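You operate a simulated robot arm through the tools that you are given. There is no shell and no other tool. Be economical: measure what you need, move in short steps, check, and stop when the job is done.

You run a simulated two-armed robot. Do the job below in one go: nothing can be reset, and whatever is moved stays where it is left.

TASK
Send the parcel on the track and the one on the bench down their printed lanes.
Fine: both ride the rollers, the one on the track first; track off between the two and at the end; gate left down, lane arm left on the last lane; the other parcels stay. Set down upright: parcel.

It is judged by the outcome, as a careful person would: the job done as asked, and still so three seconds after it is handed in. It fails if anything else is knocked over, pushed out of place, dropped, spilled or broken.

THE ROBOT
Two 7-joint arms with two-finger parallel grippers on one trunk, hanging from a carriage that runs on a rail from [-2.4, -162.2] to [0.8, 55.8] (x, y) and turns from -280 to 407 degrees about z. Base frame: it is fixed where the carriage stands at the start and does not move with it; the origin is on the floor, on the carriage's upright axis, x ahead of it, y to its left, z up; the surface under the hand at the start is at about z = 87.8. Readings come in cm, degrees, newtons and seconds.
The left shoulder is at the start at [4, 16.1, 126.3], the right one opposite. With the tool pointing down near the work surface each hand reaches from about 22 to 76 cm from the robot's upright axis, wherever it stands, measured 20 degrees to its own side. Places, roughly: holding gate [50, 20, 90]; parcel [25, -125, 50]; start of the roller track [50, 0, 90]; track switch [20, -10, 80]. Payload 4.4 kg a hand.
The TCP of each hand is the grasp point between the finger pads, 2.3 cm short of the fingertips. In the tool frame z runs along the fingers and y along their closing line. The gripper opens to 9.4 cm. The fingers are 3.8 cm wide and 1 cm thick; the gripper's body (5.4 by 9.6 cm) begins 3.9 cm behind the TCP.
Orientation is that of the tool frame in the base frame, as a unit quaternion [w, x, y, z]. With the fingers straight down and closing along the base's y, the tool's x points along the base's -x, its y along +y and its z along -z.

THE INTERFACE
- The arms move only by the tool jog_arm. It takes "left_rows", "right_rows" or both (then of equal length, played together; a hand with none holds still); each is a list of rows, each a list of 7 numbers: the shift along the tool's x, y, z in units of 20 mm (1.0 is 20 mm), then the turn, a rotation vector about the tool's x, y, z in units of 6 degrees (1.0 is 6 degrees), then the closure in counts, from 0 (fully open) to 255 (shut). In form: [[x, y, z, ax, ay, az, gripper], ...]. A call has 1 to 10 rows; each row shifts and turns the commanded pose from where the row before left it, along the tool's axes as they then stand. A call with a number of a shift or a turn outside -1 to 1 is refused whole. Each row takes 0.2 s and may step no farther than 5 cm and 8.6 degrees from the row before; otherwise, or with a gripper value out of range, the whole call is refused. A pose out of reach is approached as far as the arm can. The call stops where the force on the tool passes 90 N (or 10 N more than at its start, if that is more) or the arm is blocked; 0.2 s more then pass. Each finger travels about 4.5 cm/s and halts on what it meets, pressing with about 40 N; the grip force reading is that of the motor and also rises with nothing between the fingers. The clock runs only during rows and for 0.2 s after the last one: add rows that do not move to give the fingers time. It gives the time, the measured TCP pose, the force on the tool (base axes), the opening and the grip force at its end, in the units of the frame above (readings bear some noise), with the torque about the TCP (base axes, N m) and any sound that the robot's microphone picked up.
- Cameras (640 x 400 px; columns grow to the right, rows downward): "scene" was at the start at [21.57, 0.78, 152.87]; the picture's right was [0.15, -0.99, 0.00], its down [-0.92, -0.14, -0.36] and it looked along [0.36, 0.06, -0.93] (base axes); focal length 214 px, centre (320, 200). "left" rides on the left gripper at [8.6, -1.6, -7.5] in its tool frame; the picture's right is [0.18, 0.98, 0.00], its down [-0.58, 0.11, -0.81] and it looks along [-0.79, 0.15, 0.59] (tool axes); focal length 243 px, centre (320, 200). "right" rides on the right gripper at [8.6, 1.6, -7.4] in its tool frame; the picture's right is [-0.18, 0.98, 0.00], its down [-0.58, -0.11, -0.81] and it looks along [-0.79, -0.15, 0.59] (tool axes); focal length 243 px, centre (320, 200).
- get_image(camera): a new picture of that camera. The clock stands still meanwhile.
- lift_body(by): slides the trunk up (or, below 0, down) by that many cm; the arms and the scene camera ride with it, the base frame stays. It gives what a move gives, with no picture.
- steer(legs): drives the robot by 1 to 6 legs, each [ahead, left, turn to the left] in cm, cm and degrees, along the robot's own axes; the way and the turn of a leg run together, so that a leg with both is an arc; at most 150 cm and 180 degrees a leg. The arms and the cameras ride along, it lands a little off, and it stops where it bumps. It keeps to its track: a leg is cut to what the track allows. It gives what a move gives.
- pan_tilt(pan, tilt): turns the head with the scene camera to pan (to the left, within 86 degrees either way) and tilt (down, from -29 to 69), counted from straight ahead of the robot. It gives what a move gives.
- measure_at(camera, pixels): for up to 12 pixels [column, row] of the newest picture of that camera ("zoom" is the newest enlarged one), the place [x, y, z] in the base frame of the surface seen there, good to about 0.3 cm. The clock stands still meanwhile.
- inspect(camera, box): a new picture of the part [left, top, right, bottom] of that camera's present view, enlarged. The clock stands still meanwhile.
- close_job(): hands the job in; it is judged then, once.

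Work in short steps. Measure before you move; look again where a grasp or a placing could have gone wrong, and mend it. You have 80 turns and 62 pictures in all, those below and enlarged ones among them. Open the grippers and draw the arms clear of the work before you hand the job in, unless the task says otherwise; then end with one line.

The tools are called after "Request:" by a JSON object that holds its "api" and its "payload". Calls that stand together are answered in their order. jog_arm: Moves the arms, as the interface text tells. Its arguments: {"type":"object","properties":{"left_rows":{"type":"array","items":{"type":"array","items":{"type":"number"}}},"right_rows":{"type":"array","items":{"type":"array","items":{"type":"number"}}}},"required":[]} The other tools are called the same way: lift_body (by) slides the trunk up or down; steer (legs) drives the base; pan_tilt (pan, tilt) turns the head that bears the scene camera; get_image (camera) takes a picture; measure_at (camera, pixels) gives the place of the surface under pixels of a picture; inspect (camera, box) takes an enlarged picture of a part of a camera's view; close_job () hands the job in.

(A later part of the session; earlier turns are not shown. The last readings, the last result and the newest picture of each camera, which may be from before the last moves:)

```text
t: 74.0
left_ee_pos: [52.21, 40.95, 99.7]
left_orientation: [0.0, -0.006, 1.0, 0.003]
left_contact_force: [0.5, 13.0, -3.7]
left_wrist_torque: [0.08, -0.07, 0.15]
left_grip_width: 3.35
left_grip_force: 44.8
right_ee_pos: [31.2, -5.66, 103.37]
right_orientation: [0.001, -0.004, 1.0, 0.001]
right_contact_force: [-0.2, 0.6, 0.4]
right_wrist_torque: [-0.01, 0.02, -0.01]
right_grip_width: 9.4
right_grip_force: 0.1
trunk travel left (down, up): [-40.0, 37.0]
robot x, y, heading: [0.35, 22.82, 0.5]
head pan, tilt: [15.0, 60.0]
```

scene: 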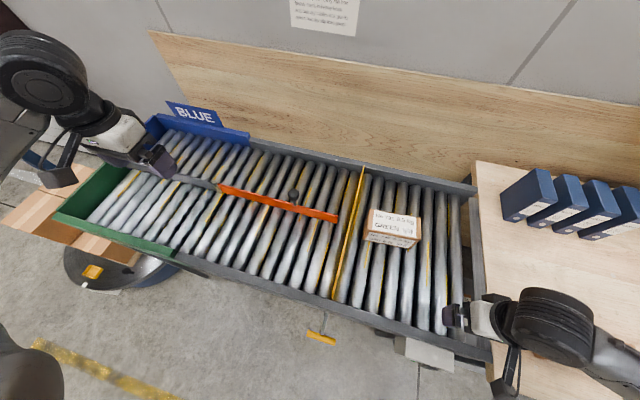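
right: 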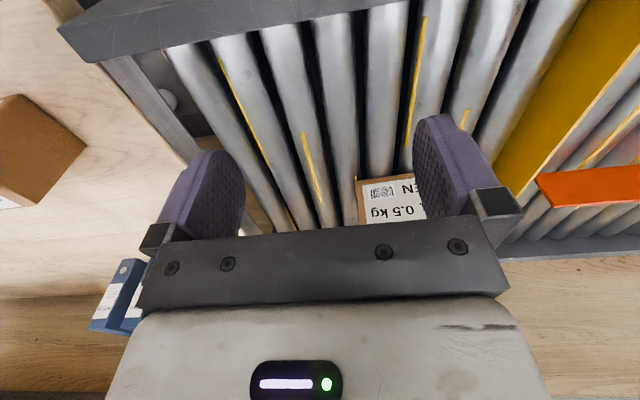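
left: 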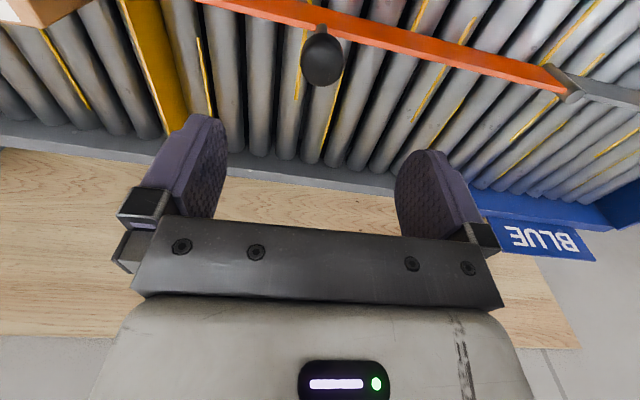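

The knob is held (3.35 cm wide). I'll swing it on an arc about the pivot [52.7,68], toward +x, to about 28°.

Request:
{"api": "jog_arm", "payload": {"left_rows": [[-0.95, 0.04, 0, 0, 0, 0, 230], [-0.945, 0.1, 0, 0, 0, 0, 230], [-0.935, 0.165, 0, 0, 0, 0, 230], [-0.92, 0.23, 0, 0, 0, 0, 230], [-0.9, 0.295, 0, 0, 0, 0, 230], [-0.88, 0.355, 0, 0, 0, 0, 230], [-0.855, 0.415, 0, 0, 0, 0, 230]]}}

Request:
{"api": "get_image", "payload": {"camera": "scene"}}

```text
t: 75.6
left_ee_pos: [65.15, 43.71, 99.66]
left_orientation: [0.001, -0.001, 1.0, -0.002]
left_contact_force: [2.8, -6.9, 7.4]
left_wrist_torque: [-0.01, 0.2, 0.33]
left_grip_width: 3.34
left_grip_force: 45.2
right_ee_pos: [31.24, -5.94, 103.35]
right_orientation: [0.0, -0.003, 1.0, 0.0]
right_contact_force: [0.2, 0.7, 0.1]
right_wrist_torque: [0.02, 0.01, -0.01]
right_grip_width: 9.39
right_grip_force: 0.1
trunk travel left (down, up): [-40.0, 37.0]
robot x, y, heading: [0.23, 22.65, 0.3]
head pan, tilt: [15.0, 60.0]
```

```text
33 pictures are left
```

scene: 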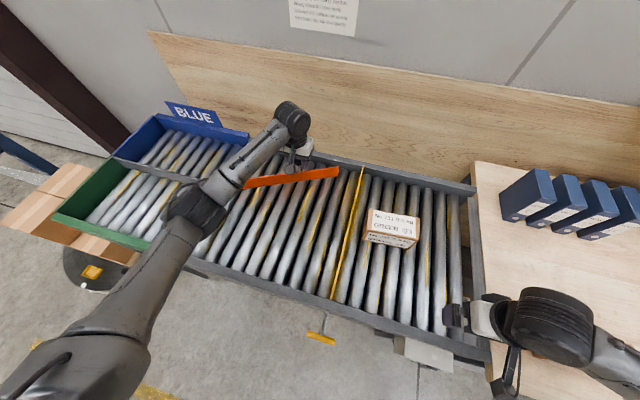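

The free end at (338,170) is close to the far frame. I'll go about 4° further to seat it against the stop.

Request:
{"api": "jog_arm", "payload": {"left_rows": [[-0.42, 0.23, 0, 0, 0, 0, 230], [-0.4, 0.24, 0, 0, 0, 0, 230], [0, 0, 0, 0, 0, 0, 230]]}}

Request:
{"api": "inspect", "payload": {"camera": "scene", "box": [200, 120, 380, 240]}}

Request:
{"api": "measure_at", "payload": {"camera": "zoom", "pixels": [[470, 175], [490, 165], [520, 165], [500, 145], [530, 180]]}}

```text
t: 76.4
left_ee_pos: [66.78, 44.53, 99.65]
left_orientation: [0.002, -0.003, 1.0, -0.002]
left_contact_force: [8.1, -15.4, 7.3]
left_wrist_torque: [-0.09, 0.27, 0.01]
left_grip_width: 3.3
left_grip_force: 45.0
right_ee_pos: [31.39, -6.02, 103.44]
right_orientation: [0.001, -0.003, 1.0, -0.001]
right_contact_force: [0.5, 0.1, -0.2]
right_wrist_torque: [-0.04, 0.05, 0.05]
right_grip_width: 9.39
right_grip_force: 0.0
trunk travel left (down, up): [-40.0, 37.0]
robot x, y, heading: [0.47, 23.08, 0.2]
head pan, tilt: [15.0, 60.0]
```

```text
3.33 times, centred on (290, 180) of scene
```

zoom: 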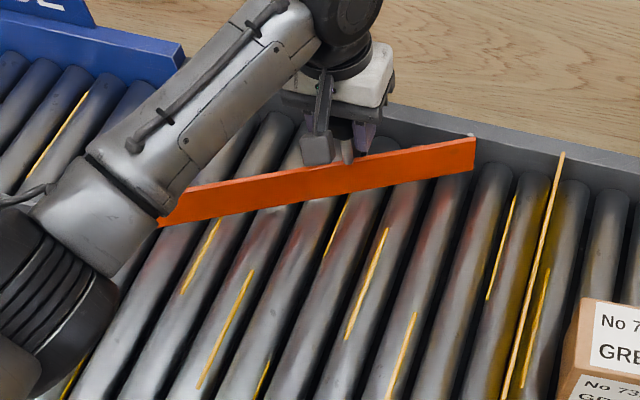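

```text
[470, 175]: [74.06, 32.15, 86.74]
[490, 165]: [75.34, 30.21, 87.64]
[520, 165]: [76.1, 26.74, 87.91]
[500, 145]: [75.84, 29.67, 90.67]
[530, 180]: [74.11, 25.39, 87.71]
```

The arm end now touches the far frame. I'll release, lift, and pull the left hand back toward the robot.

Request:
{"api": "jog_arm", "payload": {"left_rows": [[0, 0, 0, 0, 0, 0, 0], [0, 0, 0, 0, 0, 0, 0], [0, 0, 0, 0, 0, 0, 0], [0, 0, 0, 0, 0, 0, 0], [0, 0, -1, 0, 0, 0, 0], [0, 0, -1, 0, 0, 0, 0], [0, 0, -1, 0, 0, 0, 0], [0, 0, -1, 0, 0, 0, 0], [0, 0, -1, 0, 0, 0, 0], [0, 0, -1, 0, 0, 0, 0]]}}

Request:
{"api": "jog_arm", "payload": {"left_rows": [[1, 0, 0, 0, 0, 0, 0], [1, 0, 0, 0, 0, 0, 0], [1, 0, 0, 0, 0, 0, 0], [1, 0, 0, 0, 0, 0, 0], [1, 0, 0, 0, 0, 0, 0], [1, 0, 0, 0, 0, 0, 0], [1, 0, 0, 0, 0, 0, 0], [1, 0, 0, 0, 0, 0, 0], [1, 0, 0, 0, 0, 0, 0], [1, 0, 0, 0, 0, 0, 0]]}}

Request:
{"api": "steer", "payload": {"legs": [[0, -16, 0]]}}

Request:
{"api": "get_image", "payload": {"camera": "scene"}}

```text
t: 78.6
left_ee_pos: [66.57, 45.06, 111.72]
left_orientation: [0.0, -0.003, 1.0, -0.001]
left_contact_force: [0.2, 0.8, 0.5]
left_wrist_torque: [0.01, 0.01, -0.02]
left_grip_width: 9.42
left_grip_force: 0.0
right_ee_pos: [31.23, -5.87, 103.37]
right_orientation: [0.001, -0.005, 1.0, 0.0]
right_contact_force: [0.4, -0.5, 0.1]
right_wrist_torque: [0.0, -0.05, 0.0]
right_grip_width: 9.43
right_grip_force: 0.0
trunk travel left (down, up): [-40.0, 37.0]
robot x, y, heading: [0.42, 22.95, 0.3]
head pan, tilt: [15.0, 60.0]
```

```text
t: 80.8
left_ee_pos: [46.58, 44.77, 111.6]
left_orientation: [0.0, -0.004, 1.0, 0.0]
left_contact_force: [0.5, -0.1, 0.4]
left_wrist_torque: [0.01, 0.01, 0.01]
left_grip_width: 9.42
left_grip_force: 0.0
right_ee_pos: [31.22, -5.95, 103.31]
right_orientation: [0.0, -0.005, 1.0, 0.0]
right_contact_force: [-0.2, 0.1, 1.0]
right_wrist_torque: [0.02, -0.02, 0.03]
right_grip_width: 9.38
right_grip_force: 0.0
trunk travel left (down, up): [-40.0, 37.0]
robot x, y, heading: [0.16, 23.12, 0.2]
head pan, tilt: [15.0, 60.0]
```

```text
t: 82.2
left_ee_pos: [46.63, 28.75, 111.57]
left_orientation: [0.0, 0.0, 1.0, 0.0]
left_contact_force: [-0.1, -0.1, -0.3]
left_wrist_torque: [0.02, -0.03, -0.01]
left_grip_width: 9.43
left_grip_force: 0.0
right_ee_pos: [30.76, -21.9, 103.47]
right_orientation: [0.0, -0.002, 1.0, 0.0]
right_contact_force: [0.2, -0.7, -0.2]
right_wrist_torque: [0.04, 0.02, 0.01]
right_grip_width: 9.42
right_grip_force: 0.0
trunk travel left (down, up): [-40.0, 37.0]
robot x, y, heading: [0.32, 7.23, 0.1]
head pan, tilt: [15.0, 60.0]
```

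```text
31 pictures are left
```

scene: 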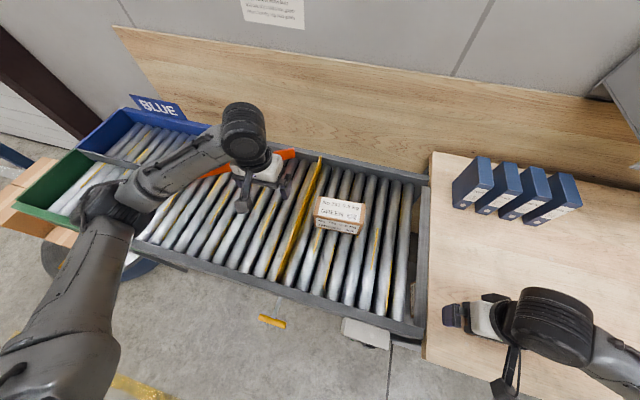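

Lane set for GREEN, arm end at the far frame. Next is the gate handle with the left hand; I'll raise the trunk so the arm can hang close in, then bring the hand down toward z≈102 while yawing 90°.

Request:
{"api": "lift_body", "payload": {"by": 25}}

Request:
{"api": "jog_arm", "payload": {"left_rows": [[1, 0, 1, 0, 0, 0, 60], [1, 0, 1, 0, 0, 0, 60], [1, 0, 1, 0, 0, 0, 60], [1, 0, 1, 0, 0, 0, 60], [1, 0, 1, 0, 0, 0, 60], [1, 0, 1, 0, 0, 0, 60], [1, 0, 1, 0, 0, 0, 60], [0.8, -0.5, 1, 0, 0, 0, 60], [0.7, -0.5, 1, 0, 0, 0, 60], [0.5, -0.5, 1, 0, 0, 0, 60]]}}

```text
t: 84.8
left_ee_pos: [46.6, 28.79, 136.77]
left_orientation: [0.0, -0.001, 1.0, 0.0]
left_contact_force: [0.4, -1.1, -0.2]
left_wrist_torque: [0.01, -0.03, -0.03]
left_grip_width: 9.4
left_grip_force: 0.0
right_ee_pos: [30.7, -21.84, 128.24]
right_orientation: [0.0, -0.002, 1.0, 0.0]
right_contact_force: [0.0, 0.1, 0.3]
right_wrist_torque: [-0.03, -0.03, 0.0]
right_grip_width: 9.37
right_grip_force: 0.1
trunk travel left (down, up): [-65.0, 12.0]
robot x, y, heading: [0.1, 6.85, 0.1]
head pan, tilt: [15.0, 60.0]
```

```text
t: 87.0
left_ee_pos: [28.77, 25.56, 116.44]
left_orientation: [-0.001, -0.001, 1.0, 0.0]
left_contact_force: [0.5, -0.6, -0.1]
left_wrist_torque: [-0.02, 0.0, -0.04]
left_grip_width: 7.22
left_grip_force: 0.0
right_ee_pos: [30.79, -21.83, 128.34]
right_orientation: [0.001, -0.001, 1.0, -0.001]
right_contact_force: [0.3, -0.2, 1.1]
right_wrist_torque: [-0.01, 0.03, 0.0]
right_grip_width: 9.41
right_grip_force: 0.1
trunk travel left (down, up): [-65.0, 12.0]
robot x, y, heading: [0.18, 7.46, -0.0]
head pan, tilt: [15.0, 60.0]
```

Now I'll yaw the left tool -90° so its fingers close along x, while coming down 14 cm.

Request:
{"api": "jog_arm", "payload": {"left_rows": [[0, 0, 0.7, 0, 0, 1, 60], [0, 0, 0.7, 0, 0, 1, 60], [0, 0, 0.7, 0, 0, 1, 60], [0, 0, 0.7, 0, 0, 1, 60], [0, 0, 0.7, 0, 0, 1, 60], [0, 0, 0.7, 0, 0, 1, 60], [0, 0, 0.7, 0, 0, 1, 60], [0, 0, 0.7, 0, 0, 1, 60], [0, 0, 0.7, 0, 0, 1, 60], [0, 0, 0.7, 0, 0, 1, 60]]}}

Request:
{"api": "jog_arm", "payload": {"left_rows": [[0, 0, 0, 0, 0, 1, 60], [0, 0, 0, 0, 0, 1, 60], [0, 0, 0, 0, 0, 1, 60], [0, 0, 0, 0, 0, 1, 60], [0, 0, 0, 0, 0, 1, 60], [0, -0.9, 0, 0, 0, 0, 60], [0, -1, 0, 0, 0, 0, 60], [0, -1, 0, 0, 0, 0, 60], [0, -1, 0, 0, 0, 0, 60], [0, -1, 0, 0, 0, 0, 60]]}}

```text
t: 89.2
left_ee_pos: [28.58, 25.89, 102.53]
left_orientation: [-0.001, 0.5, 0.866, 0.0]
left_contact_force: [0.8, 0.2, -1.4]
left_wrist_torque: [0.0, -0.02, 0.0]
left_grip_width: 7.19
left_grip_force: 0.1
right_ee_pos: [30.81, -21.87, 128.28]
right_orientation: [0.0, -0.001, 1.0, 0.0]
right_contact_force: [0.5, 0.9, -0.4]
right_wrist_torque: [0.02, 0.01, -0.01]
right_grip_width: 9.42
right_grip_force: 0.1
trunk travel left (down, up): [-65.0, 12.0]
robot x, y, heading: [0.0, 6.86, -0.1]
head pan, tilt: [15.0, 60.0]
```

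```text
t: 91.3
left_ee_pos: [18.6, 25.91, 102.51]
left_orientation: [0.0, 0.706, 0.708, 0.0]
left_contact_force: [-0.7, 0.4, -0.2]
left_wrist_torque: [0.01, -0.02, -0.01]
left_grip_width: 7.16
left_grip_force: 0.1
right_ee_pos: [30.73, -21.97, 128.34]
right_orientation: [0.0, -0.002, 1.0, 0.0]
right_contact_force: [0.0, 0.4, 0.2]
right_wrist_torque: [0.01, 0.0, 0.02]
right_grip_width: 9.38
right_grip_force: 0.1
trunk travel left (down, up): [-65.0, 12.0]
robot x, y, heading: [0.13, 7.07, 0.1]
head pan, tilt: [15.0, 60.0]
```

At [18.6,25.9,102.5] with fingers closing along x. I'll move over the handle, come down to z≈85, and check the camera.

Request:
{"api": "jog_arm", "payload": {"left_rows": [[-0.7, 0.3, 0, 0, 0, 0, 60], [-0.7, 0, 0, 0, 0, 0, 60], [0, 0, 1, 0, 0, 0, 60], [0, 0, 1, 0, 0, 0, 60], [0, 0, 1, 0, 0, 0, 60], [0, 0, 1, 0, 0, 0, 60], [0, 0, 1, 0, 0, 0, 60], [0, 0, 1, 0, 0, 0, 60], [0, 0, 1, 0, 0, 0, 60], [0, 0, 1, 0, 0, 0, 60]]}}

Request:
{"api": "get_image", "payload": {"camera": "left"}}

Request:
{"api": "pan_tilt", "payload": {"pan": 15, "tilt": 69}}

Request:
{"api": "get_image", "payload": {"camera": "scene"}}

```text
t: 93.5
left_ee_pos: [19.35, 22.92, 86.55]
left_orientation: [0.0, 0.706, 0.708, 0.0]
left_contact_force: [-0.4, -0.1, 0.5]
left_wrist_torque: [-0.01, 0.02, -0.01]
left_grip_width: 7.18
left_grip_force: 0.1
right_ee_pos: [30.75, -21.79, 128.2]
right_orientation: [0.001, -0.001, 1.0, 0.0]
right_contact_force: [1.0, 0.1, 0.5]
right_wrist_torque: [-0.02, 0.0, -0.02]
right_grip_width: 9.41
right_grip_force: 0.0
trunk travel left (down, up): [-65.0, 12.0]
robot x, y, heading: [0.17, 7.12, 0.3]
head pan, tilt: [15.0, 60.0]
```

```text
30 pictures are left
```

left: 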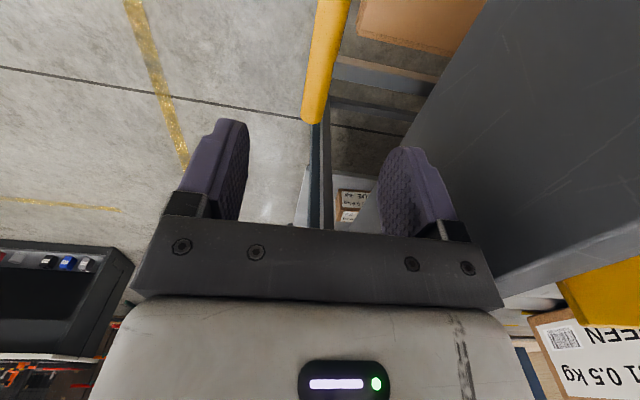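

```text
t: 94.2
left_ee_pos: [19.4, 22.92, 86.51]
left_orientation: [0.0, 0.707, 0.707, 0.0]
left_contact_force: [0.1, 0.5, -0.1]
left_wrist_torque: [-0.01, -0.01, 0.02]
left_grip_width: 7.18
left_grip_force: 0.1
right_ee_pos: [30.71, -21.73, 128.34]
right_orientation: [-0.001, -0.002, 1.0, 0.0]
right_contact_force: [0.8, 0.2, -0.1]
right_wrist_torque: [-0.01, 0.01, 0.01]
right_grip_width: 9.4
right_grip_force: 0.0
trunk travel left (down, up): [-65.0, 12.0]
robot x, y, heading: [0.15, 6.89, 0.4]
head pan, tilt: [15.0, 68.8]
```

```text
29 pictures are left
```

scene: 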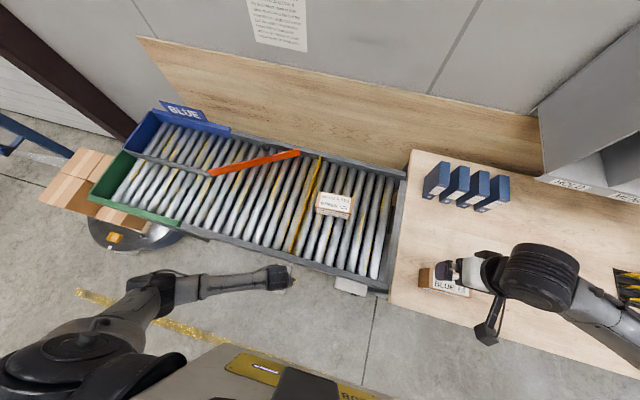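

The handle bar is centred between the fingers. I'll descend to z≈77 and close on it.

Request:
{"api": "jog_arm", "payload": {"left_rows": [[0, 0, 1, 0, 0, 0, 60], [0, 0, 1, 0, 0, 0, 60], [0, 0, 1, 0, 0, 0, 60], [0, 0, 1, 0, 0, 0, 60], [0, 0, 0.8, 0, 0, 0, 60], [0, 0, 0, 0, 0, 0, 200], [0, 0, 0, 0, 0, 0, 235], [0, 0, 0, 0, 0, 0, 235], [0, 0, 0, 0, 0, 0, 235], [0, 0, 0, 0, 0, 0, 235]]}}

Request:
{"api": "get_image", "payload": {"camera": "left"}}

```text
t: 96.5
left_ee_pos: [19.45, 22.89, 76.91]
left_orientation: [0.0, 0.706, 0.708, -0.001]
left_contact_force: [0.2, 0.5, -0.4]
left_wrist_torque: [-0.01, 0.0, 0.04]
left_grip_width: 0.72
left_grip_force: 0.0
right_ee_pos: [30.7, -21.84, 128.29]
right_orientation: [0.0, -0.002, 1.0, 0.001]
right_contact_force: [-0.9, -0.1, 0.7]
right_wrist_torque: [0.01, -0.01, 0.0]
right_grip_width: 9.38
right_grip_force: 0.1
trunk travel left (down, up): [-65.0, 12.0]
robot x, y, heading: [0.02, 7.22, 0.3]
head pan, tilt: [15.0, 68.8]
```

```text
28 pictures are left
```

left: 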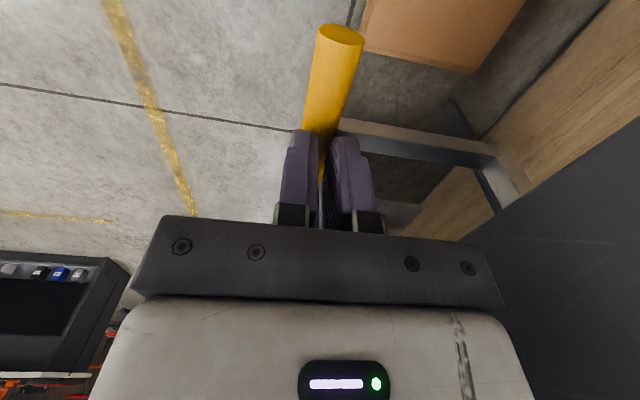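

The fingers closed on nothing (0.72 cm), so the bar is lower than I thought. I'll measure it from this picture.

Request:
{"api": "measure_at", "payload": {"camera": "left", "pixels": [[340, 38], [330, 70], [322, 110], [345, 80], [315, 100]]}}

Request:
{"api": "inspect", "payload": {"camera": "left", "box": [260, 10, 420, 240]}}

```text
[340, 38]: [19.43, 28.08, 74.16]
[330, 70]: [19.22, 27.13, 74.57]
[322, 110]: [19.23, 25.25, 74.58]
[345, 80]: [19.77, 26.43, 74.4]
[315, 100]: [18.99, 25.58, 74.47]
```

```text
1.74 times, centred on (340, 125) of left
```

zoom: 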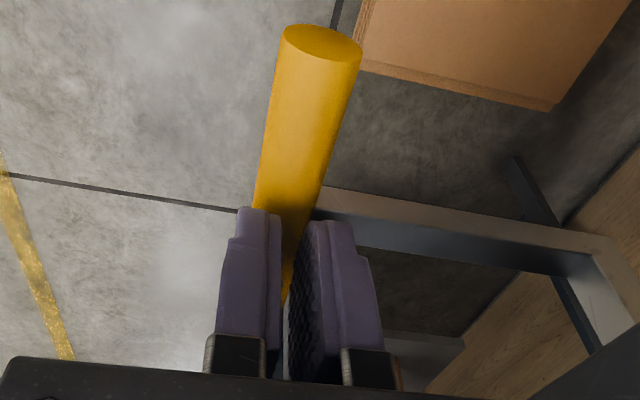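

The bar top now reads z 74.6 and earlier it read 77, so it may have dropped. I'll check the gate in the scene view.

Request:
{"api": "inspect", "payload": {"camera": "scene", "box": [240, 130, 420, 310]}}

Request:
{"api": "measure_at", "payload": {"camera": "zoom", "pixels": [[285, 110], [240, 220], [190, 410], [200, 380], [275, 160], [215, 300]]}}

```text
2.22 times, centred on (330, 220) of scene
```

zoom: 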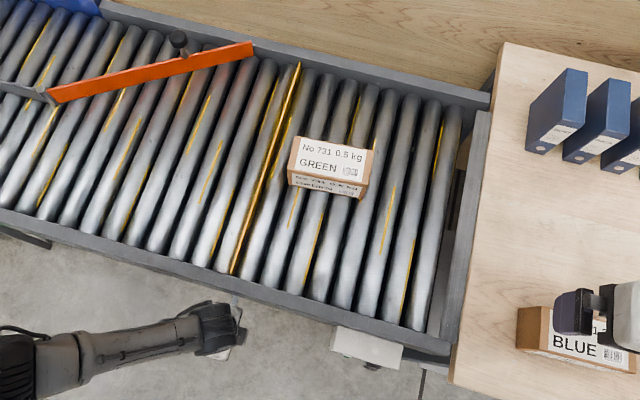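

```text
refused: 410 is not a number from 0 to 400
```

Request:
{"api": "measure_at", "payload": {"camera": "zoom", "pixels": [[285, 110], [270, 155], [252, 205], [240, 245], [234, 265], [298, 72]]}}

Request:
{"api": "jog_arm", "payload": {"left_rows": [[0, 0, 0, 0, 0, 0, 60], [0, 0, 0, 0, 0, 0, 60], [0, 0, 0, 0, 0, 0, 60], [0, 0, 0, 0, 0, 0, 60]]}}

Request:
{"api": "get_image", "payload": {"camera": "left"}}

Request:
{"api": "measure_at", "payload": {"camera": "left", "pixels": [[340, 38], [330, 70], [322, 110]]}}

```text
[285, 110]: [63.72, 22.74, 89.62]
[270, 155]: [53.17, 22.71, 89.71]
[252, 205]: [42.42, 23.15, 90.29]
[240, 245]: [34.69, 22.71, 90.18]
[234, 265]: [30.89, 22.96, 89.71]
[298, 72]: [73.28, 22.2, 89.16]
```

```text
t: 97.5
left_ee_pos: [19.49, 22.83, 76.99]
left_orientation: [0.0, 0.707, 0.707, -0.001]
left_contact_force: [-0.3, 1.1, -0.6]
left_wrist_torque: [0.0, -0.03, 0.0]
left_grip_width: 7.21
left_grip_force: 0.0
right_ee_pos: [30.93, -21.72, 128.28]
right_orientation: [0.0, -0.001, 1.0, 0.0]
right_contact_force: [-0.3, 0.2, 0.1]
right_wrist_torque: [0.02, 0.0, -0.03]
right_grip_width: 9.42
right_grip_force: 0.1
trunk travel left (down, up): [-65.0, 12.0]
robot x, y, heading: [-0.04, 7.09, 0.1]
head pan, tilt: [15.0, 68.8]
```

```text
25 pictures are left
```

left: 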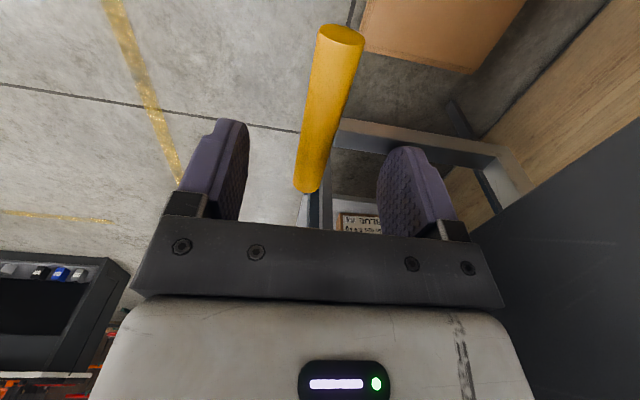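

```text
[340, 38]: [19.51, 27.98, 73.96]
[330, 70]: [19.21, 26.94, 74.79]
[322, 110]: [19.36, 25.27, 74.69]
```

The bar dropped about 2.4 cm when the fingers squeezed it, and the gate top now reads about 90. So pressing the handle down lowers the gate. I'll rise, close the fingers, and press down in small steps.

Request:
{"api": "jog_arm", "payload": {"left_rows": [[0, 0, -1, 0, 0, 0, 60], [0, -0.1, -0.3, 0, 0, 0, 255], [0, 0, 0, 0, 0, 0, 255], [0, 0, 0, 0, 0, 0, 255], [0, 0, 0, 0, 0, 0, 255], [0, 0, 0, 0, 0, 0, 255], [0, 0, 1, 0, 0, 0, 255], [0, 0, 0.5, 0, 0, 0, 255], [0, 0, 0.3, 0, 0, 0, 255]]}}

Request:
{"api": "jog_arm", "payload": {"left_rows": [[0, 0, 0.25, 0, 0, 0, 255], [0, 0, 0.25, 0, 0, 0, 255], [0, 0, 0.25, 0, 0, 0, 255]]}}

```text
t: 99.5
left_ee_pos: [19.17, 22.96, 75.85]
left_orientation: [0.0, 0.706, 0.708, 0.001]
left_contact_force: [-0.2, -0.2, 0.0]
left_wrist_torque: [-0.01, -0.07, 0.0]
left_grip_width: 0.0
left_grip_force: 40.0
right_ee_pos: [30.84, -21.8, 128.27]
right_orientation: [-0.001, -0.001, 1.0, 0.0]
right_contact_force: [-0.5, 0.2, 0.0]
right_wrist_torque: [0.03, -0.01, 0.01]
right_grip_width: 9.38
right_grip_force: 0.0
trunk travel left (down, up): [-65.0, 12.0]
robot x, y, heading: [-0.19, 7.08, 0.1]
head pan, tilt: [15.0, 68.8]
```

```text
t: 100.2
left_ee_pos: [19.13, 22.87, 74.39]
left_orientation: [0.001, 0.706, 0.708, -0.001]
left_contact_force: [-0.1, 0.0, -0.7]
left_wrist_torque: [0.01, 0.0, -0.02]
left_grip_width: 0.0
left_grip_force: 40.1
right_ee_pos: [30.88, -21.74, 128.43]
right_orientation: [0.0, -0.003, 1.0, 0.0]
right_contact_force: [-0.3, -0.1, -0.4]
right_wrist_torque: [-0.01, -0.03, -0.04]
right_grip_width: 9.43
right_grip_force: 0.0
trunk travel left (down, up): [-65.0, 12.0]
robot x, y, heading: [0.32, 6.87, 0.2]
head pan, tilt: [15.0, 68.8]
```

There's no resistance at all, so I'll look at what is happening.

Request:
{"api": "get_image", "payload": {"camera": "left"}}

Request:
{"api": "measure_at", "payload": {"camera": "left", "pixels": [[340, 38], [330, 70], [322, 110], [325, 20]]}}

Request:
{"api": "inspect", "payload": {"camera": "scene", "box": [240, 150, 400, 250]}}

Request:
{"api": "measure_at", "payload": {"camera": "zoom", "pixels": [[270, 170], [295, 90], [235, 275], [318, 35]]}}

```text
24 pictures are left
```

left: 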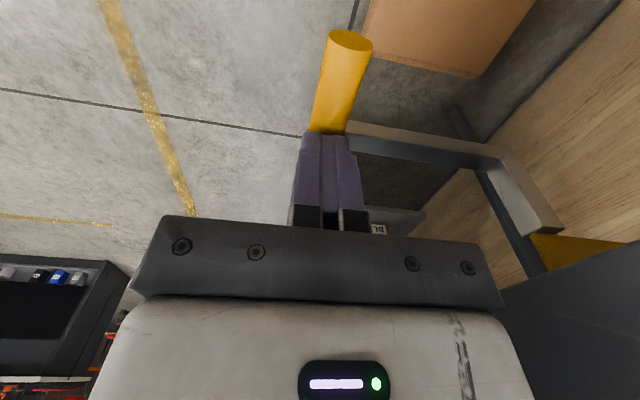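

```text
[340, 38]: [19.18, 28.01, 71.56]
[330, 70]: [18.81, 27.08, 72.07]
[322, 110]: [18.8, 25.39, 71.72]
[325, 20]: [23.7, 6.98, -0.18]
```

```text
4.00 times, centred on (320, 200) of scene
```

zoom: 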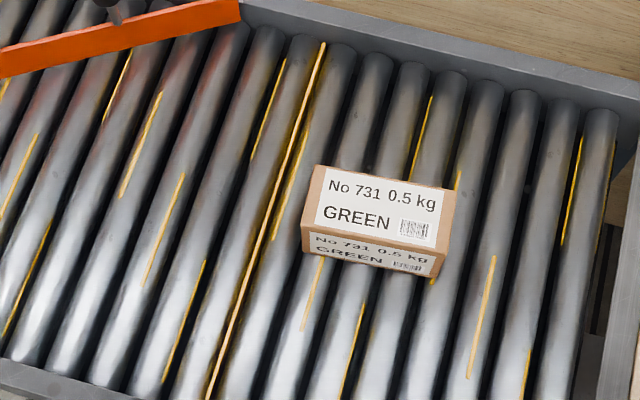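

```text
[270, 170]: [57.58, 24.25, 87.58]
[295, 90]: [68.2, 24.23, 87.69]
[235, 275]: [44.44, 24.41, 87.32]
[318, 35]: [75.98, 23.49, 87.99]
```

It works: the handle follows (72 now) and the gate is nearly flush at z≈87.5. I'll press on to the bottom stop in small steps.

Request:
{"api": "jog_arm", "payload": {"left_rows": [[0, 0, 0.25, 0, 0, 0, 255], [0, 0, 0.25, 0, 0, 0, 255], [0, 0, 0.25, 0, 0, 0, 255], [0, 0, 0.25, 0, 0, 0, 255]]}}

Request:
{"api": "jog_arm", "payload": {"left_rows": [[0, 0, 0.25, 0, 0, 0, 255], [0, 0, 0.25, 0, 0, 0, 255], [0, 0, 0.25, 0, 0, 0, 255], [0, 0, 0.25, 0, 0, 0, 255]]}}

Request:
{"api": "get_image", "payload": {"camera": "left"}}

Request:
{"api": "measure_at", "payload": {"camera": "left", "pixels": [[340, 45], [330, 70], [325, 110]]}}

```text
t: 101.2
left_ee_pos: [19.03, 23.0, 73.32]
left_orientation: [0.001, 0.706, 0.708, -0.001]
left_contact_force: [-15.9, 7.6, 84.6]
left_wrist_torque: [1.31, 0.2, 0.0]
left_grip_width: 0.0
left_grip_force: 39.7
right_ee_pos: [30.77, -21.48, 128.26]
right_orientation: [-0.002, -0.001, 1.0, 0.001]
right_contact_force: [-0.3, 0.7, -0.6]
right_wrist_torque: [-0.02, 0.03, -0.02]
right_grip_width: 9.41
right_grip_force: 0.1
trunk travel left (down, up): [-65.0, 12.0]
robot x, y, heading: [0.15, 7.34, 0.2]
head pan, tilt: [15.0, 68.8]
stopped in row 4 (left hand): the force on the tool passed its limit at 106 N (the readings are from after the stop); the commanded pose is now the measured one
```

```text
t: 101.4
left_ee_pos: [19.29, 23.02, 73.26]
left_orientation: [0.0, 0.707, 0.708, -0.001]
left_contact_force: [-17.8, 11.7, 89.5]
left_wrist_torque: [1.4, 0.2, -0.09]
left_grip_width: 0.0
left_grip_force: 40.1
right_ee_pos: [30.78, -21.43, 128.22]
right_orientation: [-0.001, -0.002, 1.0, 0.002]
right_contact_force: [-0.1, 0.7, -1.0]
right_wrist_torque: [-0.01, 0.0, -0.02]
right_grip_width: 9.37
right_grip_force: 0.1
trunk travel left (down, up): [-65.0, 12.0]
robot x, y, heading: [-0.19, 7.06, 0.1]
head pan, tilt: [15.0, 68.8]
stopped in row 1 (left hand): the force on the tool passed its limit at 114 N (the readings are from after the stop); the commanded pose is now the measured one
```

```text
22 pictures are left
```

left: 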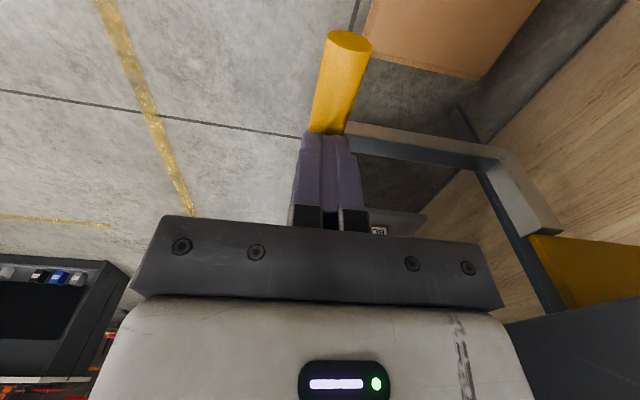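

```text
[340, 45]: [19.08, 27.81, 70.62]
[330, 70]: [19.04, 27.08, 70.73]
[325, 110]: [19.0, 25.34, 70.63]
```

That's the bottom stop (bar at 70.7). I'll lift the left hand off and check that the gate stays down.

Request:
{"api": "jog_arm", "payload": {"left_rows": [[0, 0, -0.5, 0, 0, 0, 255], [0, 0, -1, 0, 0, 0, 255], [0, 0, -1, 0, 0, 0, 255], [0, 0, -1, 0, 0, 0, 255], [0, 0, -1, 0, 0, 0, 255], [0, 0, -1, 0, 0, 0, 255], [0, 0, -1, 0, 0, 0, 255], [0, 0, -1, 0, 0, 0, 255], [0, 0, -1, 0, 0, 0, 255], [0, 0, -1, 0, 0, 0, 255]]}}

Request:
{"api": "get_image", "payload": {"camera": "left"}}

Request:
{"api": "measure_at", "payload": {"camera": "left", "pixels": [[318, 20], [318, 50], [315, 80]]}}

```text
t: 103.6
left_ee_pos: [19.16, 22.61, 92.14]
left_orientation: [0.002, 0.707, 0.708, -0.002]
left_contact_force: [-0.3, 0.0, 1.2]
left_wrist_torque: [0.02, 0.01, 0.0]
left_grip_width: 0.0
left_grip_force: 39.7
right_ee_pos: [30.84, -21.68, 128.32]
right_orientation: [0.0, -0.001, 1.0, 0.0]
right_contact_force: [0.3, -0.1, 0.5]
right_wrist_torque: [0.02, -0.02, 0.0]
right_grip_width: 9.41
right_grip_force: 0.0
trunk travel left (down, up): [-65.0, 12.0]
robot x, y, heading: [0.38, 7.28, 0.1]
head pan, tilt: [15.0, 68.8]
```

```text
21 pictures are left
```

left: 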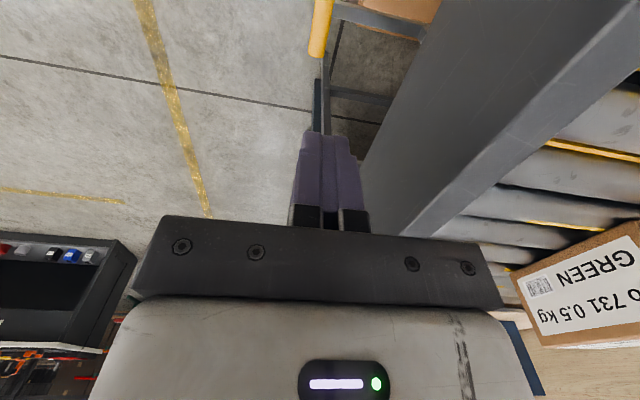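

```text
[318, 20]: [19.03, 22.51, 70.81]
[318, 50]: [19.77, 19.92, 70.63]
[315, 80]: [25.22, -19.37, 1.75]
```

The gate stays down. Next is the switch with the right hand: I'll shift the robot 5 cm left, close the right fingers, and bring the hand in front of the box with the fingertips tilted 40° forward so the leading edge can press one half of the rocker.

Request:
{"api": "steer", "payload": {"legs": [[0, 5, 0]]}}

Request:
{"api": "jog_arm", "payload": {"right_rows": [[0.8, 0.575, 1, 0, 0, 0, 255], [0.8, 0.575, 1, 0, 0, 0, 255], [0.8, 0.575, 1, 0, 0, 0, 255], [0.8, 0.575, 1, 0, 0, 0, 255], [0.8, 0.575, 1, 0, 0, 0, 255], [0.8, 0.575, 1, 0, 0, 0, 255], [0.8, 0.575, 1, 0, 0, 0, 255], [0.8, 0.575, 1, 0, 0, 0, 255], [0.8, 0.575, 1, 0, 0, 0, 255], [0.8, 0.575, 1, 0, 0, 0, 255]]}}

Request:
{"api": "jog_arm", "payload": {"right_rows": [[0, 0, 0, 0, -0.95, 0, 255], [0, 0, 0, 0, -0.95, 0, 255], [0, 0, 0, 0, -0.95, 0, 255], [0, 0, 0, 0, -0.95, 0, 255], [0, 0, 0, 0, -0.95, 0, 255], [0, 0, 0, 0, -0.95, 0, 255], [0, 0, 0, 0, -0.95, 0, 255]]}}

```text
t: 104.5
left_ee_pos: [19.21, 27.95, 92.06]
left_orientation: [0.002, 0.706, 0.709, -0.002]
left_contact_force: [0.5, 0.5, 0.5]
left_wrist_torque: [-0.02, -0.03, -0.01]
left_grip_width: 0.01
left_grip_force: 40.1
right_ee_pos: [31.04, -16.6, 128.2]
right_orientation: [0.0, -0.003, 1.0, 0.0]
right_contact_force: [0.6, 0.2, -0.3]
right_wrist_torque: [-0.02, -0.01, -0.01]
right_grip_width: 9.38
right_grip_force: 0.0
trunk travel left (down, up): [-65.0, 12.0]
robot x, y, heading: [0.32, 12.05, 0.4]
head pan, tilt: [15.0, 68.8]
```

```text
t: 106.8
left_ee_pos: [19.09, 27.88, 91.95]
left_orientation: [0.002, 0.706, 0.708, -0.002]
left_contact_force: [0.1, -1.1, 1.2]
left_wrist_torque: [0.03, 0.03, 0.02]
left_grip_width: 0.0
left_grip_force: 39.5
right_ee_pos: [17.83, -5.56, 107.01]
right_orientation: [0.0, -0.002, 1.0, 0.001]
right_contact_force: [-0.4, 0.9, 0.6]
right_wrist_torque: [-0.02, 0.02, 0.0]
right_grip_width: 0.0
right_grip_force: 40.2
right hand out of reach, approached as far as the arm can: row 1, 2, 3, 4
trunk travel left (down, up): [-65.0, 12.0]
robot x, y, heading: [0.18, 12.2, 0.0]
head pan, tilt: [15.0, 68.8]
```

```text
t: 108.3
left_ee_pos: [19.17, 27.91, 91.97]
left_orientation: [0.003, 0.705, 0.709, -0.003]
left_contact_force: [0.1, 0.5, 1.5]
left_wrist_torque: [0.0, -0.01, 0.02]
left_grip_width: 0.0
left_grip_force: 39.5
right_ee_pos: [17.82, -5.53, 106.98]
right_orientation: [0.341, -0.002, 0.94, 0.001]
right_contact_force: [-0.1, -0.6, 0.1]
right_wrist_torque: [0.0, -0.01, 0.02]
right_grip_width: 0.0
right_grip_force: 40.1
trunk travel left (down, up): [-65.0, 12.0]
robot x, y, heading: [-0.02, 12.42, 0.7]
head pan, tilt: [15.0, 68.8]
```

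Tilted and reachable. I'll bring it down in front of the box to about x 14.5, z 92 and look through the right camera.

Request:
{"api": "jog_arm", "payload": {"right_rows": [[0.76, 0, 0.586, 0, 0, 0, 255], [0.76, 0, 0.586, 0, 0, 0, 255], [0.76, 0, 0.586, 0, 0, 0, 255], [0.76, 0, 0.586, 0, 0, 0, 255], [0.76, 0, 0.586, 0, 0, 0, 255], [0.76, 0, 0.586, 0, 0, 0, 255], [0.76, 0, 0.586, 0, 0, 0, 255], [0.76, 0, 0.586, 0, 0, 0, 255]]}}

Request:
{"api": "get_image", "payload": {"camera": "right"}}

```text
t: 110.2
left_ee_pos: [19.22, 27.9, 92.11]
left_orientation: [0.001, 0.706, 0.708, -0.002]
left_contact_force: [-0.1, 0.1, 0.7]
left_wrist_torque: [0.0, -0.02, -0.01]
left_grip_width: 0.02
left_grip_force: 39.7
right_ee_pos: [14.31, -5.67, 92.16]
right_orientation: [0.342, -0.002, 0.94, 0.001]
right_contact_force: [0.0, -0.2, -0.7]
right_wrist_torque: [0.0, 0.01, 0.0]
right_grip_width: 0.0
right_grip_force: 40.1
trunk travel left (down, up): [-65.0, 12.0]
robot x, y, heading: [0.01, 12.13, 0.3]
head pan, tilt: [15.0, 68.8]
```

```text
20 pictures are left
```

right: 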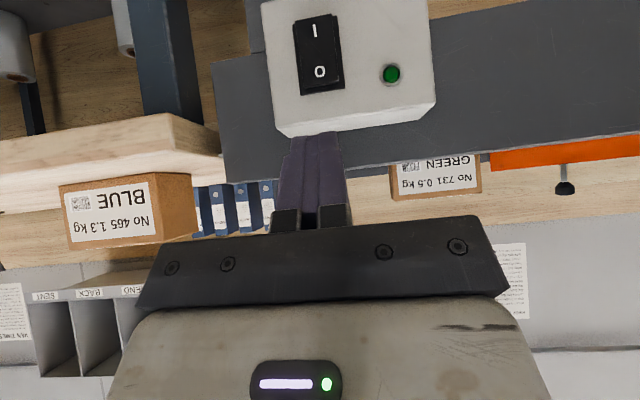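

The rocker shows clearly: I at (315,32) and O at (319,72), with the picture upside down. I'll measure it.

Request:
{"api": "measure_at", "payload": {"camera": "right", "pixels": [[315, 32], [319, 72], [317, 20], [321, 86], [298, 50], [342, 55], [270, 60], [390, 75], [392, 110]]}}

Request:
{"api": "inspect", "payload": {"camera": "right", "box": [260, 0, 440, 140]}}

```text
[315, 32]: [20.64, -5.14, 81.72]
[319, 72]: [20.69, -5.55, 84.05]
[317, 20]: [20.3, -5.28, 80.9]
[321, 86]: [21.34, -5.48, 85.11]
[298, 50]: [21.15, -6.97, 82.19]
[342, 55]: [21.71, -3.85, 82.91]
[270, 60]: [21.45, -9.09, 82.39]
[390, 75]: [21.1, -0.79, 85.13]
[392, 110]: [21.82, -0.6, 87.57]
```

```text
2.86 times, centred on (350, 70) of right
```

zoom: 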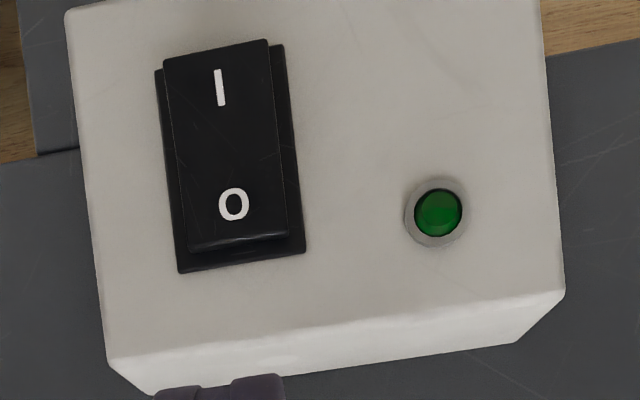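

The I end protrudes, so the switch is off. I'll drop to z≈81.7 in front of the I half.

Request:
{"api": "jog_arm", "payload": {"right_rows": [[0.557, 0.03, 0.664, 0, 0, 0, 255], [0.557, 0.03, 0.664, 0, 0, 0, 255], [0.557, 0.03, 0.664, 0, 0, 0, 255], [0.557, 0.03, 0.664, 0, 0, 0, 255], [0.557, 0, 0.664, 0, 0, 0, 255], [0.557, 0, 0.664, 0, 0, 0, 255]]}}

Request:
{"api": "get_image", "payload": {"camera": "right"}}

Request:
{"api": "pan_tilt", "payload": {"pan": 30, "tilt": 60}}

```text
t: 111.5
left_ee_pos: [19.09, 27.91, 92.13]
left_orientation: [0.003, 0.706, 0.709, -0.002]
left_contact_force: [0.3, 0.1, -0.6]
left_wrist_torque: [-0.01, -0.02, 0.01]
left_grip_width: 0.0
left_grip_force: 40.2
right_ee_pos: [14.55, -5.34, 81.6]
right_orientation: [0.341, -0.003, 0.94, 0.002]
right_contact_force: [-0.4, -0.7, 0.4]
right_wrist_torque: [-0.02, -0.01, 0.01]
right_grip_width: 0.0
right_grip_force: 39.9
trunk travel left (down, up): [-65.0, 12.0]
robot x, y, heading: [0.41, 12.47, 0.8]
head pan, tilt: [15.0, 68.8]
```

```text
18 pictures are left
```

right: 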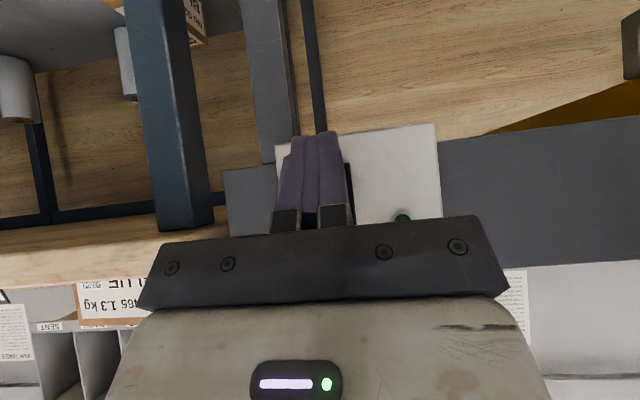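

```text
t: 112.3
left_ee_pos: [19.12, 27.8, 91.96]
left_orientation: [0.002, 0.706, 0.709, -0.002]
left_contact_force: [-0.3, 0.2, 0.1]
left_wrist_torque: [-0.01, 0.01, -0.02]
left_grip_width: 0.0
left_grip_force: 39.9
right_ee_pos: [14.45, -5.44, 81.56]
right_orientation: [0.342, -0.003, 0.94, 0.001]
right_contact_force: [-0.8, 0.3, 0.6]
right_wrist_torque: [-0.02, 0.02, -0.03]
right_grip_width: 0.0
right_grip_force: 39.6
trunk travel left (down, up): [-65.0, 12.0]
robot x, y, heading: [-0.01, 12.51, 0.1]
head pan, tilt: [30.0, 60.0]
```

Now I'll advance in +x to press I, with small steps at the end.

Request:
{"api": "jog_arm", "payload": {"right_rows": [[-0.575, 0, 0.482, 0, 0, 0, 255], [-0.575, 0, 0.482, 0, 0, 0, 255], [-0.153, 0, 0.129, 0, 0, 0, 255], [-0.153, 0, 0.129, 0, 0, 0, 255]]}}

```text
t: 113.3
left_ee_pos: [19.02, 27.89, 92.1]
left_orientation: [0.002, 0.706, 0.708, -0.003]
left_contact_force: [0.0, 0.2, -0.4]
left_wrist_torque: [0.03, 0.01, 0.02]
left_grip_width: 0.0
left_grip_force: 39.4
right_ee_pos: [17.78, -5.34, 81.5]
right_orientation: [0.339, -0.003, 0.941, 0.0]
right_contact_force: [-9.7, 0.5, 2.5]
right_wrist_torque: [-0.07, 0.0, -0.08]
right_grip_width: 0.0
right_grip_force: 40.0
trunk travel left (down, up): [-65.0, 12.0]
robot x, y, heading: [-0.2, 12.23, 0.3]
head pan, tilt: [30.0, 60.0]
```

Contact at about 10 N. I'll press a little further.

Request:
{"api": "jog_arm", "payload": {"right_rows": [[-0.12, 0, 0.1, 0, 0, 0, 255], [-0.12, 0, 0.1, 0, 0, 0, 255], [-0.1, 0, 0.08, 0, 0, 0, 255]]}}

```text
t: 114.1
left_ee_pos: [18.29, 27.93, 91.93]
left_orientation: [0.0, 0.706, 0.708, -0.005]
left_contact_force: [-0.1, 1.0, -0.1]
left_wrist_torque: [0.01, 0.0, -0.01]
left_grip_width: 0.01
left_grip_force: 40.1
right_ee_pos: [17.82, -5.28, 81.3]
right_orientation: [0.334, -0.002, 0.943, 0.001]
right_contact_force: [-36.0, 2.8, 9.5]
right_wrist_torque: [-0.08, -0.03, -0.04]
right_grip_width: 0.0
right_grip_force: 40.3
trunk travel left (down, up): [-65.0, 12.0]
robot x, y, heading: [0.32, 12.48, 0.2]
head pan, tilt: [30.0, 60.0]
```

Request:
{"api": "jog_arm", "payload": {"right_rows": [[-0.2, 0, 0.16, 0, 0, 0, 255], [-0.2, 0, 0.16, 0, 0, 0, 255], [-0.2, 0, 0.16, 0, 0, 0, 255]]}}

Request:
{"api": "get_image", "payload": {"camera": "scene"}}

```text
t: 114.9
left_ee_pos: [18.13, 27.81, 91.84]
left_orientation: [-0.001, 0.706, 0.708, -0.005]
left_contact_force: [0.0, 0.4, 0.0]
left_wrist_torque: [0.06, 0.01, -0.01]
left_grip_width: 0.0
left_grip_force: 40.2
right_ee_pos: [18.18, -5.26, 80.79]
right_orientation: [0.324, -0.002, 0.946, -0.002]
right_contact_force: [-49.6, -3.2, -16.6]
right_wrist_torque: [0.14, 0.57, -0.03]
right_grip_width: 0.01
right_grip_force: 39.8
trunk travel left (down, up): [-65.0, 12.0]
robot x, y, heading: [0.14, 12.16, 0.4]
head pan, tilt: [30.0, 60.0]
```

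```text
17 pictures are left
```

scene: 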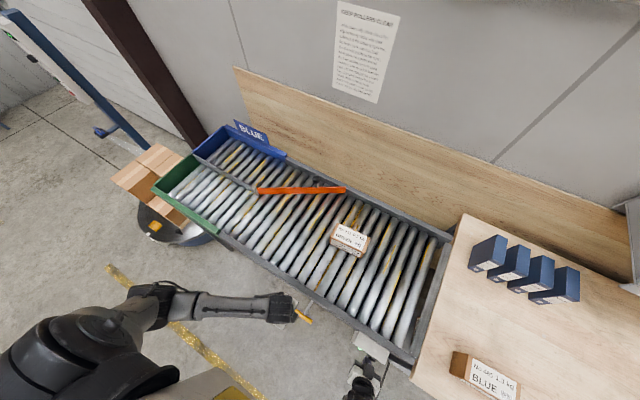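

I'll measure the parcel to see if it's moving.

Request:
{"api": "measure_at", "payload": {"camera": "scene", "pixels": [[350, 232], [352, 226], [331, 240], [369, 240]]}}

Request:
{"api": "jog_arm", "payload": {"right_rows": [[0.77, 0, -0.64, 0, 0, 0, 255], [0.77, 0, -0.64, 0, 0, 0, 255], [0, 0, 0, 0, 0, 0, 255]]}}

Request:
{"api": "get_image", "payload": {"camera": "scene"}}

```text
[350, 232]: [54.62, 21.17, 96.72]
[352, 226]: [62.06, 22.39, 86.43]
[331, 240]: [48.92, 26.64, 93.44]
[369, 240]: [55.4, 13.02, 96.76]
```

```text
t: 115.7
left_ee_pos: [19.08, 28.0, 92.14]
left_orientation: [0.003, 0.706, 0.709, -0.003]
left_contact_force: [0.2, 0.7, 0.8]
left_wrist_torque: [0.0, 0.01, 0.01]
left_grip_width: 0.0
left_grip_force: 40.2
right_ee_pos: [16.83, -5.13, 81.76]
right_orientation: [0.343, -0.002, 0.939, 0.002]
right_contact_force: [0.1, 0.8, -0.2]
right_wrist_torque: [-0.03, 0.0, -0.03]
right_grip_width: 0.0
right_grip_force: 40.1
trunk travel left (down, up): [-65.0, 12.0]
robot x, y, heading: [0.4, 12.02, 0.2]
head pan, tilt: [30.0, 60.0]
```

```text
16 pictures are left
```

scene: 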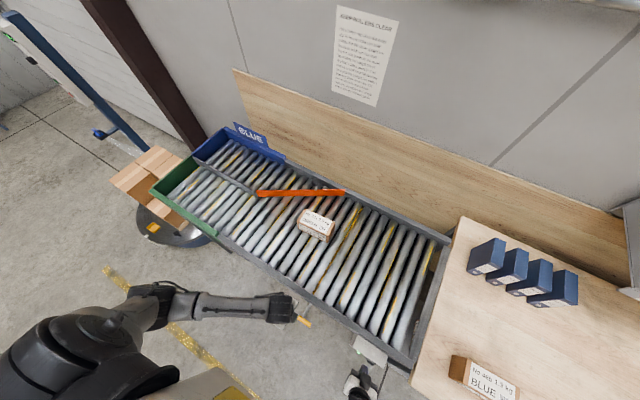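

The track is on and the parcel has passed the gate and reached the lane arm. While it rides, I'll move the hand up in front of the O half.

Request:
{"api": "jog_arm", "payload": {"right_rows": [[0.575, 0, -0.482, 0, 0, 0, 255], [-0.545, -0.05, -0.65, 0, 0, 0, 255], [-0.545, -0.05, -0.65, 0, 0, 0, 255], [0, 0, 0, 0, 0, 0, 255], [0, 0, 0, 0, 0, 0, 255], [0, 0, 0, 0, 0, 0, 255], [0, 0, 0, 0, 0, 0, 255], [0, 0, 0, 0, 0, 0, 255]]}}

Request:
{"api": "get_image", "payload": {"camera": "scene"}}

```text
t: 117.5
left_ee_pos: [19.27, 27.88, 92.1]
left_orientation: [0.003, 0.706, 0.708, -0.002]
left_contact_force: [-0.4, -0.3, 0.5]
left_wrist_torque: [0.0, 0.04, 0.01]
left_grip_width: 0.0
left_grip_force: 39.8
right_ee_pos: [15.2, -5.31, 84.97]
right_orientation: [0.341, -0.003, 0.94, 0.001]
right_contact_force: [0.7, 0.1, 0.4]
right_wrist_torque: [0.02, 0.01, 0.01]
right_grip_width: 0.0
right_grip_force: 39.9
trunk travel left (down, up): [-65.0, 12.0]
robot x, y, heading: [0.37, 12.35, 0.6]
head pan, tilt: [30.0, 60.0]
```

```text
15 pictures are left
```

scene: 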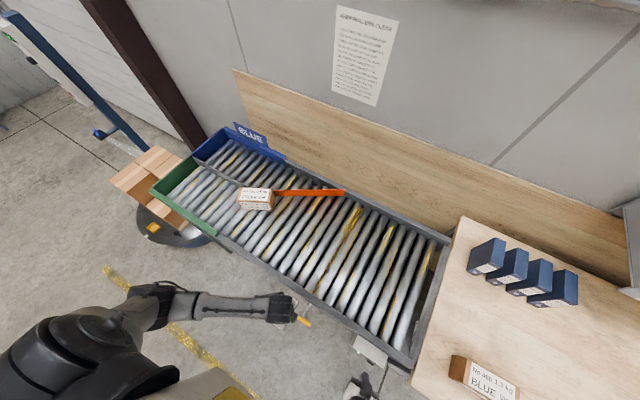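

It slid along the arm into the GREEN side. I'll wait about 2 s more.

Request:
{"api": "jog_arm", "payload": {"right_rows": [[0, 0, 0, 0, 0, 0, 255], [0, 0, 0, 0, 0, 0, 255], [0, 0, 0, 0, 0, 0, 255], [0, 0, 0, 0, 0, 0, 255], [0, 0, 0, 0, 0, 0, 255], [0, 0, 0, 0, 0, 0, 255], [0, 0, 0, 0, 0, 0, 255], [0, 0, 0, 0, 0, 0, 255], [0, 0, 0, 0, 0, 0, 255]]}}

Request:
{"api": "get_image", "payload": {"camera": "scene"}}

```text
t: 119.5
left_ee_pos: [19.16, 27.85, 91.96]
left_orientation: [0.003, 0.706, 0.708, -0.002]
left_contact_force: [0.6, 0.6, -0.5]
left_wrist_torque: [-0.03, 0.01, 0.03]
left_grip_width: 0.01
left_grip_force: 39.7
right_ee_pos: [15.15, -5.3, 85.02]
right_orientation: [0.341, -0.002, 0.94, 0.001]
right_contact_force: [-0.6, 0.3, 0.0]
right_wrist_torque: [0.01, 0.0, 0.0]
right_grip_width: 0.0
right_grip_force: 40.0
trunk travel left (down, up): [-65.0, 12.0]
robot x, y, heading: [0.44, 12.59, 0.4]
head pan, tilt: [30.0, 60.0]
```

```text
14 pictures are left
```

scene: 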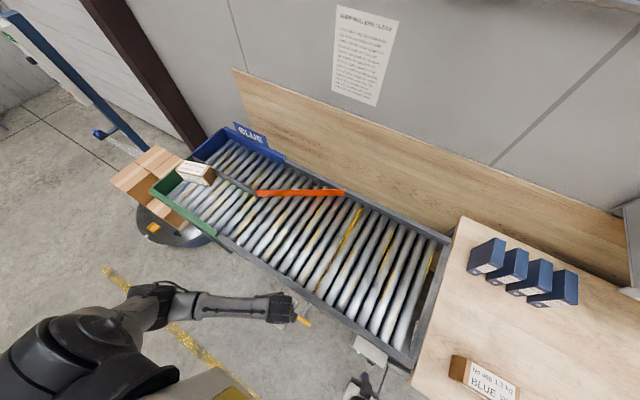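

The parcel is at the end of the GREEN lane. I'll press O now.

Request:
{"api": "jog_arm", "payload": {"right_rows": [[-0.5, 0, 0.42, 0, 0, 0, 255], [-0.4, 0, 0.33, 0, 0, 0, 255], [-0.15, 0, 0.13, 0, 0, 0, 255], [-0.15, 0, 0.13, 0, 0, 0, 255], [-0.15, 0, 0.13, 0, 0, 0, 255], [-0.15, 0, 0.13, 0, 0, 0, 255], [-0.15, 0, 0.13, 0, 0, 0, 255]]}}

```text
t: 121.1
left_ee_pos: [18.1, 27.88, 91.89]
left_orientation: [0.0, 0.706, 0.709, -0.005]
left_contact_force: [0.7, 0.1, 0.8]
left_wrist_torque: [-0.03, 0.0, -0.01]
left_grip_width: 0.0
left_grip_force: 40.0
right_ee_pos: [17.69, -5.5, 84.67]
right_orientation: [0.331, -0.003, 0.943, 0.0]
right_contact_force: [-55.1, 4.8, 30.7]
right_wrist_torque: [-0.13, -0.53, 0.09]
right_grip_width: 0.03
right_grip_force: 40.1
trunk travel left (down, up): [-65.0, 12.0]
robot x, y, heading: [0.45, 12.43, 0.4]
head pan, tilt: [30.0, 60.0]
```

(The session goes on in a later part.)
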